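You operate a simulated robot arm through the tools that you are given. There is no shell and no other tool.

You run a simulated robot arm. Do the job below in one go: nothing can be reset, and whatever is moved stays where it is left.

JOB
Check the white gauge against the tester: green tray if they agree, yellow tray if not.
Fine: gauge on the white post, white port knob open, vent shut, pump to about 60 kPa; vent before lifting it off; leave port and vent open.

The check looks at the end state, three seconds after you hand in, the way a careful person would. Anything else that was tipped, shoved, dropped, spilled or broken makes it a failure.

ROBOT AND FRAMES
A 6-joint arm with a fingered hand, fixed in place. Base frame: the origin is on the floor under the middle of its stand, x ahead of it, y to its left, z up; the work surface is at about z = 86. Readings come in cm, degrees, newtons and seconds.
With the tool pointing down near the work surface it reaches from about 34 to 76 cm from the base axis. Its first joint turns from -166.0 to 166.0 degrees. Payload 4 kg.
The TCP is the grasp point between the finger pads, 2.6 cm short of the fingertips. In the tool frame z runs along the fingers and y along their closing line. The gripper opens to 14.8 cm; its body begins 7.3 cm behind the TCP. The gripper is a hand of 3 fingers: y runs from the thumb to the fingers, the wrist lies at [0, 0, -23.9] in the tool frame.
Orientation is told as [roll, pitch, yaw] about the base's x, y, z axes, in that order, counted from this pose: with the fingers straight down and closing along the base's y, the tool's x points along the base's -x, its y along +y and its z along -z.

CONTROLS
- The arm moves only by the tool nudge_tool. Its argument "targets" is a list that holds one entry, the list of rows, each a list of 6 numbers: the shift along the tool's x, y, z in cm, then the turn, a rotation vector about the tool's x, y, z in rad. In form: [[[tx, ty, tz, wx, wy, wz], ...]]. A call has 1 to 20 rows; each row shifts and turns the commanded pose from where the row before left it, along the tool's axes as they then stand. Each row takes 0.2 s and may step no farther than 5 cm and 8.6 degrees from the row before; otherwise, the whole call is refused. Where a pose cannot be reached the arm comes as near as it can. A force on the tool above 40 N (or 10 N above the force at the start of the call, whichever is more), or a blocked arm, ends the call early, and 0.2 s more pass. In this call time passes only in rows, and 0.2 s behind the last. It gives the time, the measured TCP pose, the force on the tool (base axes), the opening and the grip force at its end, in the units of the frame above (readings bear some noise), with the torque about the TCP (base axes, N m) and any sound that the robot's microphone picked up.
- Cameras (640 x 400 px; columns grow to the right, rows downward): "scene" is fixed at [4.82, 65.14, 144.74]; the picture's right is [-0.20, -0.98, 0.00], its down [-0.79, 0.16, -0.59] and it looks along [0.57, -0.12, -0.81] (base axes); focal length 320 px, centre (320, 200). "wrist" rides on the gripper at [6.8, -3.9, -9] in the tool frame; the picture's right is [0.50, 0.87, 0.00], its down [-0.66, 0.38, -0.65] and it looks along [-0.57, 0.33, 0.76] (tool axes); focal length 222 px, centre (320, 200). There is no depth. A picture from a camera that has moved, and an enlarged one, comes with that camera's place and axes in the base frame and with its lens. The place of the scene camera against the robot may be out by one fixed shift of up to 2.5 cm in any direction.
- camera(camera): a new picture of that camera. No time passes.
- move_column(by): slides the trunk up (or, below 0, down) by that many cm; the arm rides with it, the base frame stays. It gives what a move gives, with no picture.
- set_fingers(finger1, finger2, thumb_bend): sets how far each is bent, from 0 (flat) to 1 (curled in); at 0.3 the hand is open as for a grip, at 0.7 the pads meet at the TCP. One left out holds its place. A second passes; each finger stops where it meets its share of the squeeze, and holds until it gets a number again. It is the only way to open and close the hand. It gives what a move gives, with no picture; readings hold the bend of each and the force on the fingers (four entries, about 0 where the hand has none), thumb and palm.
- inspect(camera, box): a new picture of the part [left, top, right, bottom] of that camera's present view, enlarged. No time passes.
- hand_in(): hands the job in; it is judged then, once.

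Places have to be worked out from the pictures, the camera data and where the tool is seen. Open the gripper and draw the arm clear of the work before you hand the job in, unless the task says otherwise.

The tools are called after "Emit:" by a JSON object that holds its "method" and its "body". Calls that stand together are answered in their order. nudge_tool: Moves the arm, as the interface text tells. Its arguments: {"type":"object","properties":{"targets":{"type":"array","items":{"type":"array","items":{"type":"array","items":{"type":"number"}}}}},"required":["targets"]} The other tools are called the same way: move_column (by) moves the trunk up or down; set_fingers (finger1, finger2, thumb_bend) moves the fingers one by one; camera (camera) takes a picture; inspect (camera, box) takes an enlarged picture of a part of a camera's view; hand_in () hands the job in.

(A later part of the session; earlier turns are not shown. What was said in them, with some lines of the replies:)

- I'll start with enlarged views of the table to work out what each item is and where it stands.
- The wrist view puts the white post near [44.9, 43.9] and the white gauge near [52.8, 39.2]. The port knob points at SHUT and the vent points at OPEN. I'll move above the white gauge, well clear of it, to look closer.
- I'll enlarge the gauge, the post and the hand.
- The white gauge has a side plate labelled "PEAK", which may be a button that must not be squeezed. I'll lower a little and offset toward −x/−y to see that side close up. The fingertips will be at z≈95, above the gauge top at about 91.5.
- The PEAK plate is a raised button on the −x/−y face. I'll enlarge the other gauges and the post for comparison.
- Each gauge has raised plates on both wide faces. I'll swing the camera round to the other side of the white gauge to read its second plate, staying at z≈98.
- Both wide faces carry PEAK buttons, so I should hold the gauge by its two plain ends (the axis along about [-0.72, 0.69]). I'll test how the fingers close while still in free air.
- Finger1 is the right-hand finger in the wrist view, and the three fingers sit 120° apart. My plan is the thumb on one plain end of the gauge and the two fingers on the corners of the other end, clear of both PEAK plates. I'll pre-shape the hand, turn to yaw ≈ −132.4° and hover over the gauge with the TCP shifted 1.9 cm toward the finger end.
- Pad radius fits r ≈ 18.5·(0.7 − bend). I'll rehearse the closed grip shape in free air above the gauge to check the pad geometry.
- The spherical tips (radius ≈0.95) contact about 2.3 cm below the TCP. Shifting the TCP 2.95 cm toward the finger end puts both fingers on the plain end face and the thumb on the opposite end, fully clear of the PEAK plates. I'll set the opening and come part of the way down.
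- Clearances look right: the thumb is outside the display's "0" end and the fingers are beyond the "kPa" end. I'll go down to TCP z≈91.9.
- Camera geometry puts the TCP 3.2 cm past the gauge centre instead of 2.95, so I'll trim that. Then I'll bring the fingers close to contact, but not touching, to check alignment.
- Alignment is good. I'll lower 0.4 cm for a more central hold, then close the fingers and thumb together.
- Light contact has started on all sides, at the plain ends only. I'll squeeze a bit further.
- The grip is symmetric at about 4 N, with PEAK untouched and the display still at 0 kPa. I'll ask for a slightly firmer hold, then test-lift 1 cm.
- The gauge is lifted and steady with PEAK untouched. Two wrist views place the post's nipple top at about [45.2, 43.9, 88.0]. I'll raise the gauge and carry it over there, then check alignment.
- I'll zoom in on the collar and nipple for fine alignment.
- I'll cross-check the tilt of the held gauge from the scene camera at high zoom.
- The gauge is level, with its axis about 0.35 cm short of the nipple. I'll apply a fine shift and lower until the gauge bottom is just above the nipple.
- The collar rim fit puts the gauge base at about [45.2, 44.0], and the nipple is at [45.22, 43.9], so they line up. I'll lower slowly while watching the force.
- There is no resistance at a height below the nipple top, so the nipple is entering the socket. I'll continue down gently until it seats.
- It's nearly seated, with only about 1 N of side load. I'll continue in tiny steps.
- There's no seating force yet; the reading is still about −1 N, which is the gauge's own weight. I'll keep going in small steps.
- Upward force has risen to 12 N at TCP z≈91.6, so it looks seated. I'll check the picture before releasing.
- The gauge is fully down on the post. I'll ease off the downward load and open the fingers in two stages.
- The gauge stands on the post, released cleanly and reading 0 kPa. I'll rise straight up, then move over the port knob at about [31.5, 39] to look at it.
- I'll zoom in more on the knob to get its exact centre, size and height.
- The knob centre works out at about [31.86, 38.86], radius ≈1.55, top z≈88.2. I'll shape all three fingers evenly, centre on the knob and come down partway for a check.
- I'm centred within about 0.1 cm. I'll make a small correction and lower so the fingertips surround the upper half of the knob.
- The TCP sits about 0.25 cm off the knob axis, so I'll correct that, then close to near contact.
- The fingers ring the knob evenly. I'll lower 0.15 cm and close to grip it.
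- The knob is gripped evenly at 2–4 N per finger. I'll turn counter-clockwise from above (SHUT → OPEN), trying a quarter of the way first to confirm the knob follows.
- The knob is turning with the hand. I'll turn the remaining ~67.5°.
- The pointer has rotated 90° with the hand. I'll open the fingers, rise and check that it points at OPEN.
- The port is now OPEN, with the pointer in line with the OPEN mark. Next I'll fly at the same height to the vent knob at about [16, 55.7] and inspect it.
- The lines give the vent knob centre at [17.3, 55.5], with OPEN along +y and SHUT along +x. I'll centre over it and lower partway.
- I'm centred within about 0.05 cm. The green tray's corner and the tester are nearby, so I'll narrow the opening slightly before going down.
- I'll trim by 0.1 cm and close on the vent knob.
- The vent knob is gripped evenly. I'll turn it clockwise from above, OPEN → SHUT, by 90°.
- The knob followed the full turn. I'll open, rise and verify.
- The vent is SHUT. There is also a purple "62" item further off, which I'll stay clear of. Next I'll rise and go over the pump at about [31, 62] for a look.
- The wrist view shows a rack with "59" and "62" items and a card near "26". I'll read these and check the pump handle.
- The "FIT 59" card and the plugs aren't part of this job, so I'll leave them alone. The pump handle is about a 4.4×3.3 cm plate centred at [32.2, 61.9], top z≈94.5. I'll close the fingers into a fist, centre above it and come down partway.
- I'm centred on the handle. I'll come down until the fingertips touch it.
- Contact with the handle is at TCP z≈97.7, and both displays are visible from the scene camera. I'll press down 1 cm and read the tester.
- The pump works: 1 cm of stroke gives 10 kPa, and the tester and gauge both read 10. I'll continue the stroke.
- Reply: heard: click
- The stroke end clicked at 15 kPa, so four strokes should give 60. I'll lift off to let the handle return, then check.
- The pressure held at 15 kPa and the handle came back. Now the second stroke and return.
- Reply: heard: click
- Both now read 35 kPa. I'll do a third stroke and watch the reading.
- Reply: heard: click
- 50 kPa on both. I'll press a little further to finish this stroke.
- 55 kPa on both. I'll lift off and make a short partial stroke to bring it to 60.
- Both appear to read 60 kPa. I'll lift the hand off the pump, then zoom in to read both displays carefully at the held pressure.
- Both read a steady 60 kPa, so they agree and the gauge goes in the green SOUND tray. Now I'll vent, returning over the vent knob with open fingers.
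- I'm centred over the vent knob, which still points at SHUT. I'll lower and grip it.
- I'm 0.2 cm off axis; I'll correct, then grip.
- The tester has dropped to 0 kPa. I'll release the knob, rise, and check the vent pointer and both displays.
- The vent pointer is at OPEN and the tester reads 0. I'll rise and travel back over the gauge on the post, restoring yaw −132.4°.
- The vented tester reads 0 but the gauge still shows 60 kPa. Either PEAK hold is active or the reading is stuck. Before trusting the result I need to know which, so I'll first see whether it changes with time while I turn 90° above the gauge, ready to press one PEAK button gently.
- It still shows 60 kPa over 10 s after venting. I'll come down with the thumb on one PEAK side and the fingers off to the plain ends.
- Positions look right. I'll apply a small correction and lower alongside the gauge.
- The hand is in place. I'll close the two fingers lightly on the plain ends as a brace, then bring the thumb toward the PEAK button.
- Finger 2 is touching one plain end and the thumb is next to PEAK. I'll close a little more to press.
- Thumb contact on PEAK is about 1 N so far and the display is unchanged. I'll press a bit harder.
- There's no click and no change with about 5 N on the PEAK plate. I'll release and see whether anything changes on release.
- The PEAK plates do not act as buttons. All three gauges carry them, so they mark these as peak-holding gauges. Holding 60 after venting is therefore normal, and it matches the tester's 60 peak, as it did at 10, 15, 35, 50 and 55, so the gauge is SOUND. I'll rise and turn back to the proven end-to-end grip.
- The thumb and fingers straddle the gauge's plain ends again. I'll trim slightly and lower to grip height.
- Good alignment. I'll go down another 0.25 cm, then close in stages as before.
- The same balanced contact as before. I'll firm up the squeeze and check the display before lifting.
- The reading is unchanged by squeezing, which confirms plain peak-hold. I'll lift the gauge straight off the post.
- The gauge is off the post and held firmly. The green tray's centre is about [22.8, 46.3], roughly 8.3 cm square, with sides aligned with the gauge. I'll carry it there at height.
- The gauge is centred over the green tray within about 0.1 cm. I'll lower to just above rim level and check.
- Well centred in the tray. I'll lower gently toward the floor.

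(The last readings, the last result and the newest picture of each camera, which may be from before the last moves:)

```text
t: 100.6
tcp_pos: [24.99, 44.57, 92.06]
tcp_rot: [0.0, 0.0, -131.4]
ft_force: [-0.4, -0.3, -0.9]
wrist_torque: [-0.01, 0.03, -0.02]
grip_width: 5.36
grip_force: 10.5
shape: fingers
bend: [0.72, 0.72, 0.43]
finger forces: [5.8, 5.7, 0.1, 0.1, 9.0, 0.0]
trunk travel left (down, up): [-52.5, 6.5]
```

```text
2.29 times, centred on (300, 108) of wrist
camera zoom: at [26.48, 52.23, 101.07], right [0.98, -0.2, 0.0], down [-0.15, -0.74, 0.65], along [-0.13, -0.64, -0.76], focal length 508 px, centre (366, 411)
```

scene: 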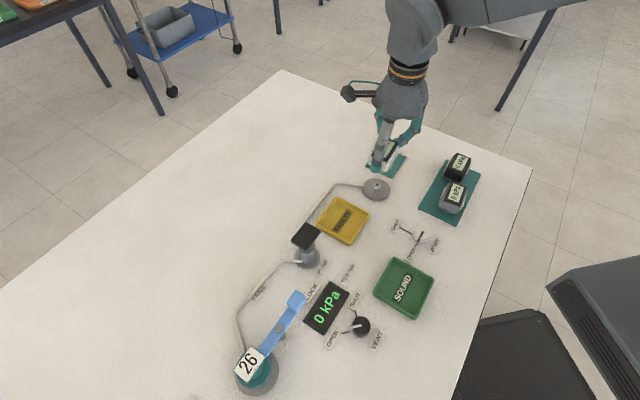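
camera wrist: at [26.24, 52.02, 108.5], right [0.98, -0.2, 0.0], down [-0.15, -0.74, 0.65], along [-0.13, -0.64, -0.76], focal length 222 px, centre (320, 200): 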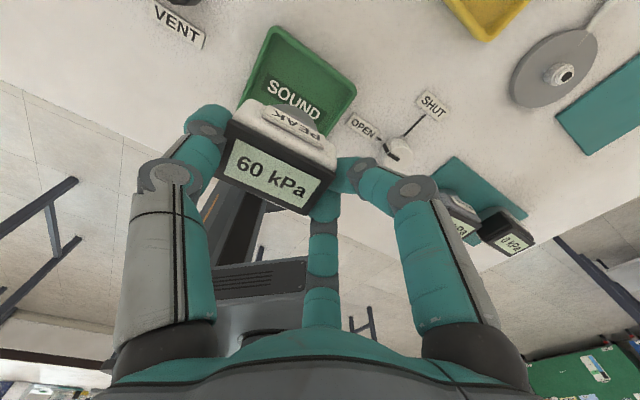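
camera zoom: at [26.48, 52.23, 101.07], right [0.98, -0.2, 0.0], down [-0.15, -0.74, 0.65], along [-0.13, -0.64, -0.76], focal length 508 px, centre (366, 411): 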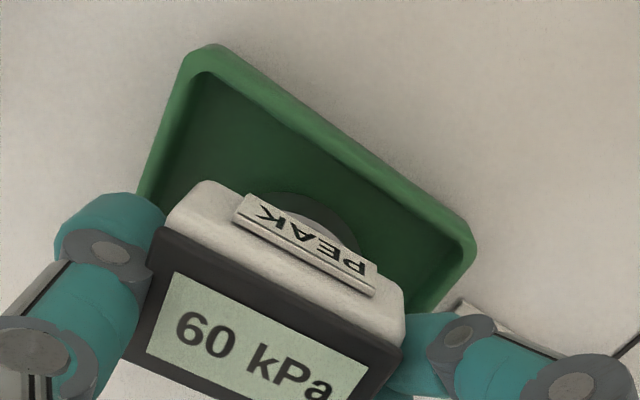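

Still clear, with about 1 cm between the fingertips and the rim. I'll make a slight recentre and lower in small steps until touchdown.

Emit:
{"method": "nudge_tool", "body": {"targets": [[[-0.1, -0.12, 0.15, 0, 0, 0], [0, 0, 0.15, 0, 0, 0]]]}}

Emit:
{"method": "nudge_tool", "body": {"targets": [[[0, 0, 0.12, 0, 0, 0]]]}}

Emit:
{"method": "nudge_tool", "body": {"targets": [[[0, 0, 0.12, 0, 0, 0]]]}}

```text
t: 101.2
tcp_pos: [24.77, 44.53, 91.72]
tcp_rot: [-0.1, 0.0, -131.4]
ft_force: [0.5, 0.5, -1.1]
wrist_torque: [-0.03, -0.04, 0.04]
grip_width: 5.35
grip_force: 10.5
shape: fingers
bend: [0.72, 0.72, 0.43]
finger forces: [5.6, 5.7, 0.0, 0.0, 9.0, 0.1]
trunk travel left (down, up): [-52.5, 6.5]
```

```text
t: 101.6
tcp_pos: [24.71, 44.64, 91.64]
tcp_rot: [0.0, -0.1, -131.4]
ft_force: [-1.0, -0.2, -0.5]
wrist_torque: [-0.06, -0.03, 0.03]
grip_width: 5.36
grip_force: 10.4
shape: fingers
bend: [0.72, 0.72, 0.43]
finger forces: [5.8, 5.7, 0.0, 0.0, 9.0, 0.0]
trunk travel left (down, up): [-52.5, 6.5]
```

```text
t: 102.0
tcp_pos: [24.73, 44.61, 91.56]
tcp_rot: [0.1, 0.0, -131.4]
ft_force: [-0.1, -0.7, -1.5]
wrist_torque: [-0.02, -0.02, -0.01]
grip_width: 5.34
grip_force: 10.3
shape: fingers
bend: [0.72, 0.72, 0.43]
finger forces: [5.8, 5.7, 0.0, 0.0, 9.0, 0.0]
trunk travel left (down, up): [-52.5, 6.5]
```

No touchdown yet at TCP z≈91.55. I'll continue in small steps.

Emit:
{"method": "nudge_tool", "body": {"targets": [[[0, 0, 0.1, 0, 0, 0]]]}}

Emit:
{"method": "nudge_tool", "body": {"targets": [[[0, 0, 0.1, 0, 0, 0]]]}}

Emit:
{"method": "inspect", "body": {"camera": "scene", "box": [350, 230, 450, 330]}}

```text
t: 102.4
tcp_pos: [24.81, 44.7, 91.5]
tcp_rot: [0.1, 0.0, -131.4]
ft_force: [0.4, -1.1, -0.5]
wrist_torque: [-0.04, -0.05, -0.01]
grip_width: 5.34
grip_force: 10.2
shape: fingers
bend: [0.72, 0.72, 0.43]
finger forces: [5.8, 5.7, 0.0, 0.0, 9.0, 0.1]
trunk travel left (down, up): [-52.5, 6.5]
```

```text
t: 102.8
tcp_pos: [24.83, 44.68, 91.42]
tcp_rot: [0.0, -0.1, -131.4]
ft_force: [0.4, 0.3, -1.9]
wrist_torque: [-0.04, -0.04, 0.02]
grip_width: 5.36
grip_force: 10.1
shape: fingers
bend: [0.72, 0.72, 0.43]
finger forces: [5.7, 5.7, 0.0, 0.1, 9.0, 0.0]
trunk travel left (down, up): [-52.5, 6.5]
```

```text
4.00 times, centred on (400, 280) of scene
camera zoom: at [4.82, 65.14, 144.74], right [-0.2, -0.98, 0.0], down [-0.79, 0.16, -0.59], along [0.57, -0.12, -0.81], focal length 1279 px, centre (0, -120)
```

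zoom: 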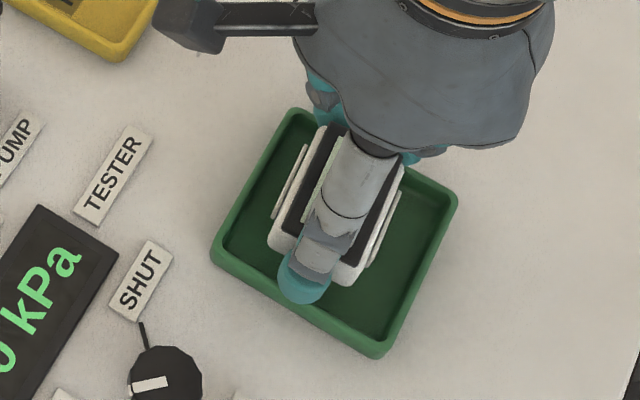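

Emit:
{"method": "nudge_tool", "body": {"targets": [[[0, 0, 0.1, 0, 0, 0]]]}}

Emit:
{"method": "nudge_tool", "body": {"targets": [[[0, 0, 0.1, 0, 0, 0]]]}}

Emit:
{"method": "nudge_tool", "body": {"targets": [[[0, 0, 0.1, 0, 0, 0]]]}}

```text
t: 103.2
tcp_pos: [24.8, 44.69, 91.29]
tcp_rot: [0.0, 0.0, -131.4]
ft_force: [0.2, 0.2, 3.4]
wrist_torque: [0.18, 0.15, -0.02]
grip_width: 5.35
grip_force: 10.2
shape: fingers
bend: [0.72, 0.72, 0.43]
finger forces: [5.8, 5.9, 0.0, 0.0, 9.1, 0.0]
trunk travel left (down, up): [-52.5, 6.5]
```

```text
t: 103.6
tcp_pos: [24.74, 44.6, 91.27]
tcp_rot: [0.0, 0.0, -131.5]
ft_force: [2.7, 0.2, 8.6]
wrist_torque: [0.25, 0.29, -0.06]
grip_width: 5.35
grip_force: 11.0
shape: fingers
bend: [0.72, 0.72, 0.43]
finger forces: [6.5, 6.4, 0.0, 0.1, 9.6, 0.0]
trunk travel left (down, up): [-52.5, 6.5]
```

```text
t: 104.0
tcp_pos: [24.79, 44.51, 91.12]
tcp_rot: [-0.1, 0.1, -131.5]
ft_force: [1.4, 1.6, 13.5]
wrist_torque: [0.36, 0.38, -0.04]
grip_width: 5.34
grip_force: 11.9
shape: fingers
bend: [0.72, 0.72, 0.43]
finger forces: [6.7, 6.7, 0.0, 0.0, 11.3, 0.0]
trunk travel left (down, up): [-52.5, 6.5]
```

It has touched down on the tray floor. I'll ease off the load and release in stages.

Emit:
{"method": "nudge_tool", "body": {"targets": [[[0, 0, -0.22, 0, 0, 0]]]}}

Emit:
{"method": "set_fingers", "body": {"finger1": 0.63, "finger2": 0.63, "thumb_bend": 0.37}}

Emit:
{"method": "set_fingers", "body": {"finger1": 0.54, "finger2": 0.54, "thumb_bend": 0.33}}

Emit:
{"method": "inspect", "body": {"camera": "wrist", "box": [140, 30, 460, 230]}}

Emit:
{"method": "inspect", "body": {"camera": "scene", "box": [350, 230, 450, 330]}}

```text
t: 104.4
tcp_pos: [24.83, 44.53, 91.18]
tcp_rot: [0.0, -0.1, -131.4]
ft_force: [0.3, 1.1, 2.8]
wrist_torque: [0.12, 0.1, -0.08]
grip_width: 5.35
grip_force: 11.3
shape: fingers
bend: [0.72, 0.72, 0.43]
finger forces: [6.4, 6.1, 0.0, 0.0, 10.2, 0.0]
trunk travel left (down, up): [-52.5, 6.5]
```

```text
t: 105.4
tcp_pos: [24.86, 44.42, 91.3]
tcp_rot: [0.1, 0.0, -131.5]
ft_force: [-0.4, -0.6, -0.5]
wrist_torque: [0.05, -0.05, 0.0]
grip_width: 6.56
grip_force: 0.1
shape: fingers
bend: [0.63, 0.63, 0.37]
finger forces: [0.1, 0.1, 0.0, 0.1, 0.0, 0.0]
trunk travel left (down, up): [-52.5, 6.5]
```

```text
t: 106.4
tcp_pos: [24.74, 44.51, 91.22]
tcp_rot: [0.0, -0.1, -131.4]
ft_force: [-0.5, 0.1, -0.2]
wrist_torque: [0.0, 0.01, 0.0]
grip_width: 8.49
grip_force: 0.1
shape: fingers
bend: [0.54, 0.54, 0.33]
finger forces: [0.0, 0.0, 0.0, 0.0, 0.0, 0.0]
trunk travel left (down, up): [-52.5, 6.5]
```

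```text
2.00 times, centred on (300, 130) of wrist
camera zoom: at [26.34, 52.18, 100.33], right [0.98, -0.2, 0.0], down [-0.15, -0.74, 0.65], along [-0.13, -0.64, -0.76], focal length 444 px, centre (360, 340)
```

zoom: 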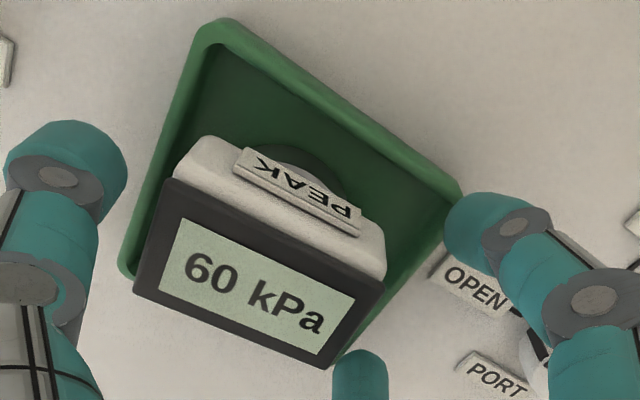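

```text
4.00 times, centred on (400, 280) of scene
camera zoom: at [4.82, 65.14, 144.74], right [-0.2, -0.98, 0.0], down [-0.79, 0.16, -0.59], along [0.57, -0.12, -0.81], focal length 1279 px, centre (0, -120)
```

zoom: 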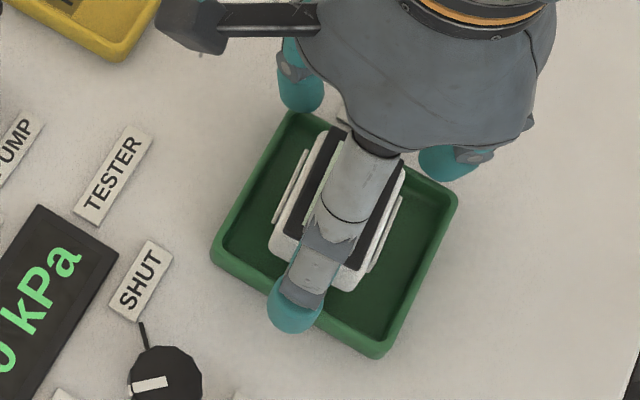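

The gauge stands in the green tray, released. I'll rise straight up and then draw the arm back clear.

Emit:
{"method": "nudge_tool", "body": {"targets": [[[0, 0, -1.5, 0, 0, 0], [0, 0, -2.5, 0, 0, 0], [0, 0, -3.5, 0, 0, 0], [0, 0, -4, 0, 0, 0], [0, 0, -4, 0, 0, 0], [0, 0, -4, 0, 0, 0], [0, 0, -4, 0, 0, 0]]]}}

Emit:
{"method": "camera", "body": {"camera": "wrist"}}

Emit:
{"method": "camera", "body": {"camera": "scene"}}

```text
t: 108.0
tcp_pos: [24.69, 44.63, 115.03]
tcp_rot: [0.0, 0.0, -131.5]
ft_force: [-0.3, -0.6, 0.3]
wrist_torque: [0.04, -0.01, 0.02]
grip_width: 8.52
grip_force: 0.1
shape: fingers
bend: [0.54, 0.54, 0.33]
finger forces: [0.0, 0.0, 0.1, 0.0, 0.0, 0.0]
trunk travel left (down, up): [-52.5, 6.5]
```

```text
taken
camera wrist: at [26.18, 52.22, 123.95], right [0.98, -0.2, 0.0], down [-0.15, -0.74, 0.65], along [-0.13, -0.64, -0.76], focal length 222 px, centre (320, 200)
```

wrist: 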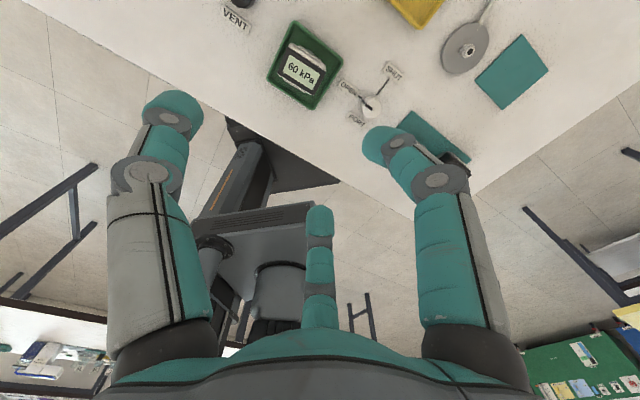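

```text
taken
```

scene: 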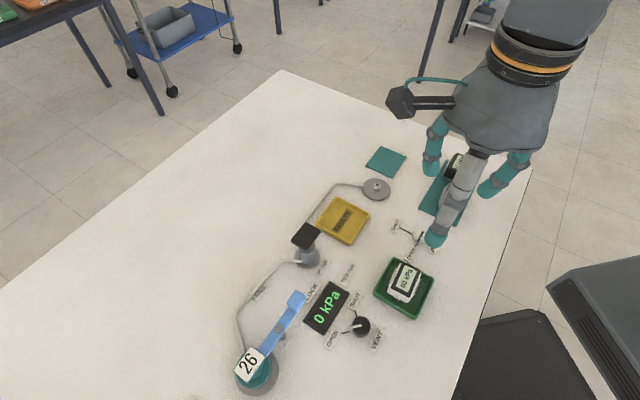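

Everything looks in place. I'll open the hand fully, draw the arm away, then do a final inspection.

Emit:
{"method": "set_fingers", "body": {"finger1": 0.3, "finger2": 0.3, "thumb_bend": 0.3}}

Emit:
{"method": "nudge_tool", "body": {"targets": [[[-0.16, 4.23, -0.6, 0, 0, 0], [-0.16, 4.23, -0.6, 0, 0, 0], [-0.16, 4.23, -0.6, 0, 0, 0], [-0.16, 4.23, -0.6, 0, 0, 0], [-0.16, 4.23, -0.6, 0, 0, 0]]]}}

Emit:
{"method": "camera", "body": {"camera": "scene"}}

Emit:
{"method": "inspect", "body": {"camera": "scene", "box": [350, 200, 450, 330]}}

Emit:
{"method": "inspect", "body": {"camera": "scene", "box": [225, 220, 395, 400]}}

Emit:
{"method": "inspect", "body": {"camera": "scene", "box": [350, 130, 500, 240]}}

```text
t: 109.0
tcp_pos: [24.62, 44.68, 114.82]
tcp_rot: [0.0, 0.0, -131.5]
ft_force: [0.2, -0.8, 0.3]
wrist_torque: [-0.05, -0.01, 0.01]
grip_width: 12.66
grip_force: 0.0
shape: fingers
bend: [0.3, 0.3, 0.3]
finger forces: [0.1, 0.0, 0.1, 0.0, 0.0, 0.0]
trunk travel left (down, up): [-52.5, 6.5]
```

```text
t: 110.2
tcp_pos: [39.98, 29.9, 118.05]
tcp_rot: [0.0, 0.0, -131.5]
ft_force: [0.0, 0.7, -0.8]
wrist_torque: [0.0, -0.03, 0.02]
grip_width: 12.66
grip_force: 0.1
shape: fingers
bend: [0.3, 0.3, 0.3]
finger forces: [0.0, 0.0, 0.0, 0.0, 0.0, 0.1]
trunk travel left (down, up): [-52.5, 6.5]
```

```text
taken
```

scene: 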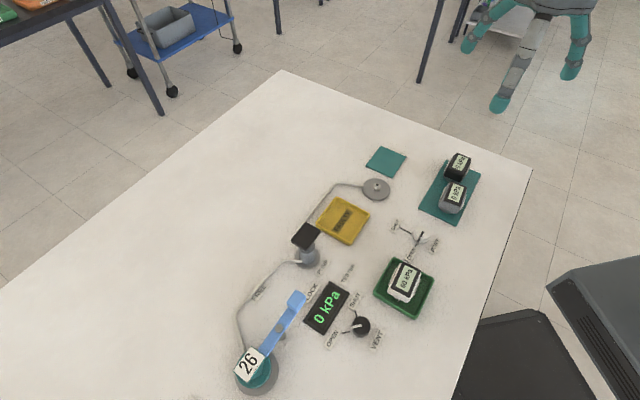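

```text
3.08 times, centred on (400, 265) of scene
camera zoom: at [4.82, 65.14, 144.74], right [-0.2, -0.98, 0.0], down [-0.79, 0.16, -0.59], along [0.57, -0.12, -0.81], focal length 984 px, centre (74, 0)
```

zoom: 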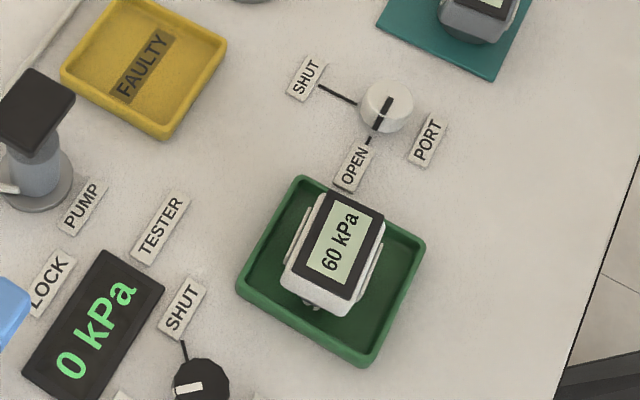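

```text
2.22 times, centred on (310, 310) of scene
camera zoom: at [4.82, 65.14, 144.74], right [-0.2, -0.98, 0.0], down [-0.79, 0.16, -0.59], along [0.57, -0.12, -0.81], focal length 710 px, centre (342, -44)
```

zoom: 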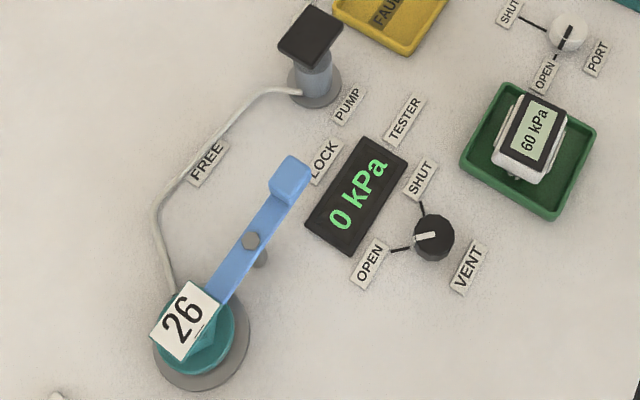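

```text
3.64 times, centred on (425, 185) of scene
camera zoom: at [4.82, 65.14, 144.74], right [-0.2, -0.98, 0.0], down [-0.79, 0.16, -0.59], along [0.57, -0.12, -0.81], focal length 1162 px, centre (-62, 254)
```

zoom: 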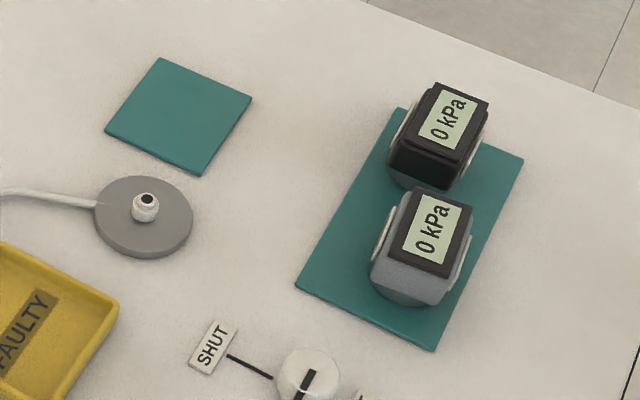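

I'll take a closer look at the gauge in the tray to be sure it stands properly.

Emit:
{"method": "inspect", "body": {"camera": "scene", "box": [375, 250, 435, 310]}}

Emit:
{"method": "inspect", "body": {"camera": "scene", "box": [395, 215, 445, 260]}}

Emit:
{"method": "camera", "body": {"camera": "wrist"}}

```text
6.67 times, centred on (405, 280) of scene
camera zoom: at [4.82, 65.14, 144.74], right [-0.2, -0.98, 0.0], down [-0.79, 0.16, -0.59], along [0.57, -0.12, -0.81], focal length 2131 px, centre (-247, -333)
```

zoom: 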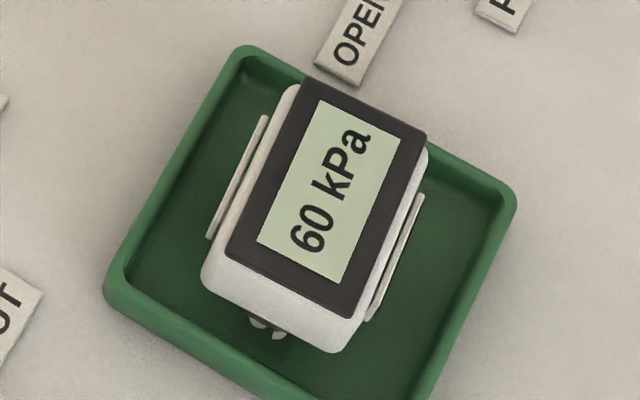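

```text
8.89 times, centred on (420, 238) of scene
camera zoom: at [4.82, 65.14, 144.74], right [-0.2, -0.98, 0.0], down [-0.79, 0.16, -0.59], along [0.57, -0.12, -0.81], focal length 2842 px, centre (-569, -133)
```

zoom: 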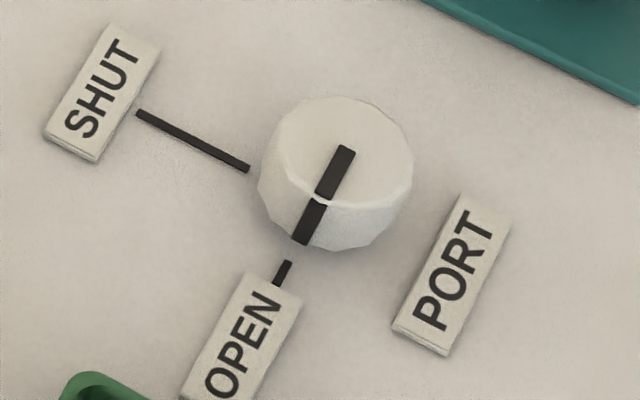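

```text
taken
camera wrist: at [41.58, 37.58, 127.07], right [0.98, -0.2, 0.0], down [-0.15, -0.74, 0.65], along [-0.13, -0.64, -0.76], focal length 222 px, centre (320, 200)
```

wrist: 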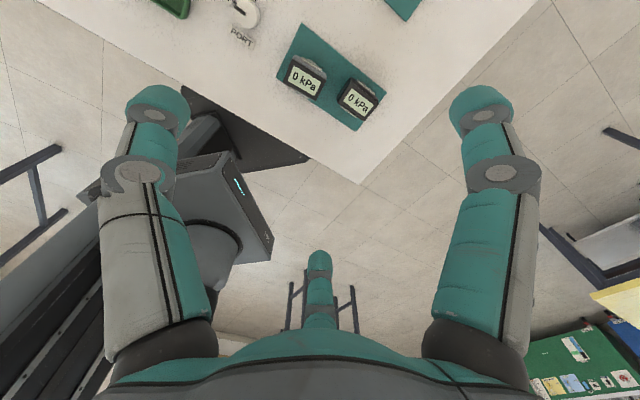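

Final check:
- **Gauge:** upright inside the green SOUND tray. The light specks under it look like part of the tray's "SOUND" label.
- **Knobs:** the port and vent pointers are both on OPEN.
- **Tester:** it reads 0 kPa.
- **Everything else:** the other items look undisturbed, the hand is open and the arm is clear.

I'm handing in.

Emit:
{"method": "hand_in", "body": {}}

```text
The job is handed in.
```

The white gauge agreed with the tester, so I put it in the green SOUND tray and handed the job in.

- **Readings:** the gauge and the tester showed the same value at every step I checked: 10, 15, 35, 50, 55 and 60 kPa.
- **After venting:** the tester fell to 0 kPa but the gauge kept showing 60. All three gauges have "PEAK" plates, and pressing or squeezing the gauge did not change its reading. I took this as normal peak-hold and not a fault. The gauge still shows 60 kPa in the tray.
- **End state:** the port and vent knobs are both at OPEN, the pump handle is back up, and the arm is clear with the hand open. The other gauges looked undisturbed in the final pictures.
- **Left alone:** I did not touch the lever, the numbered plugs (26, 59, 62) or the "FIT 59" card, since they were not part of this job.
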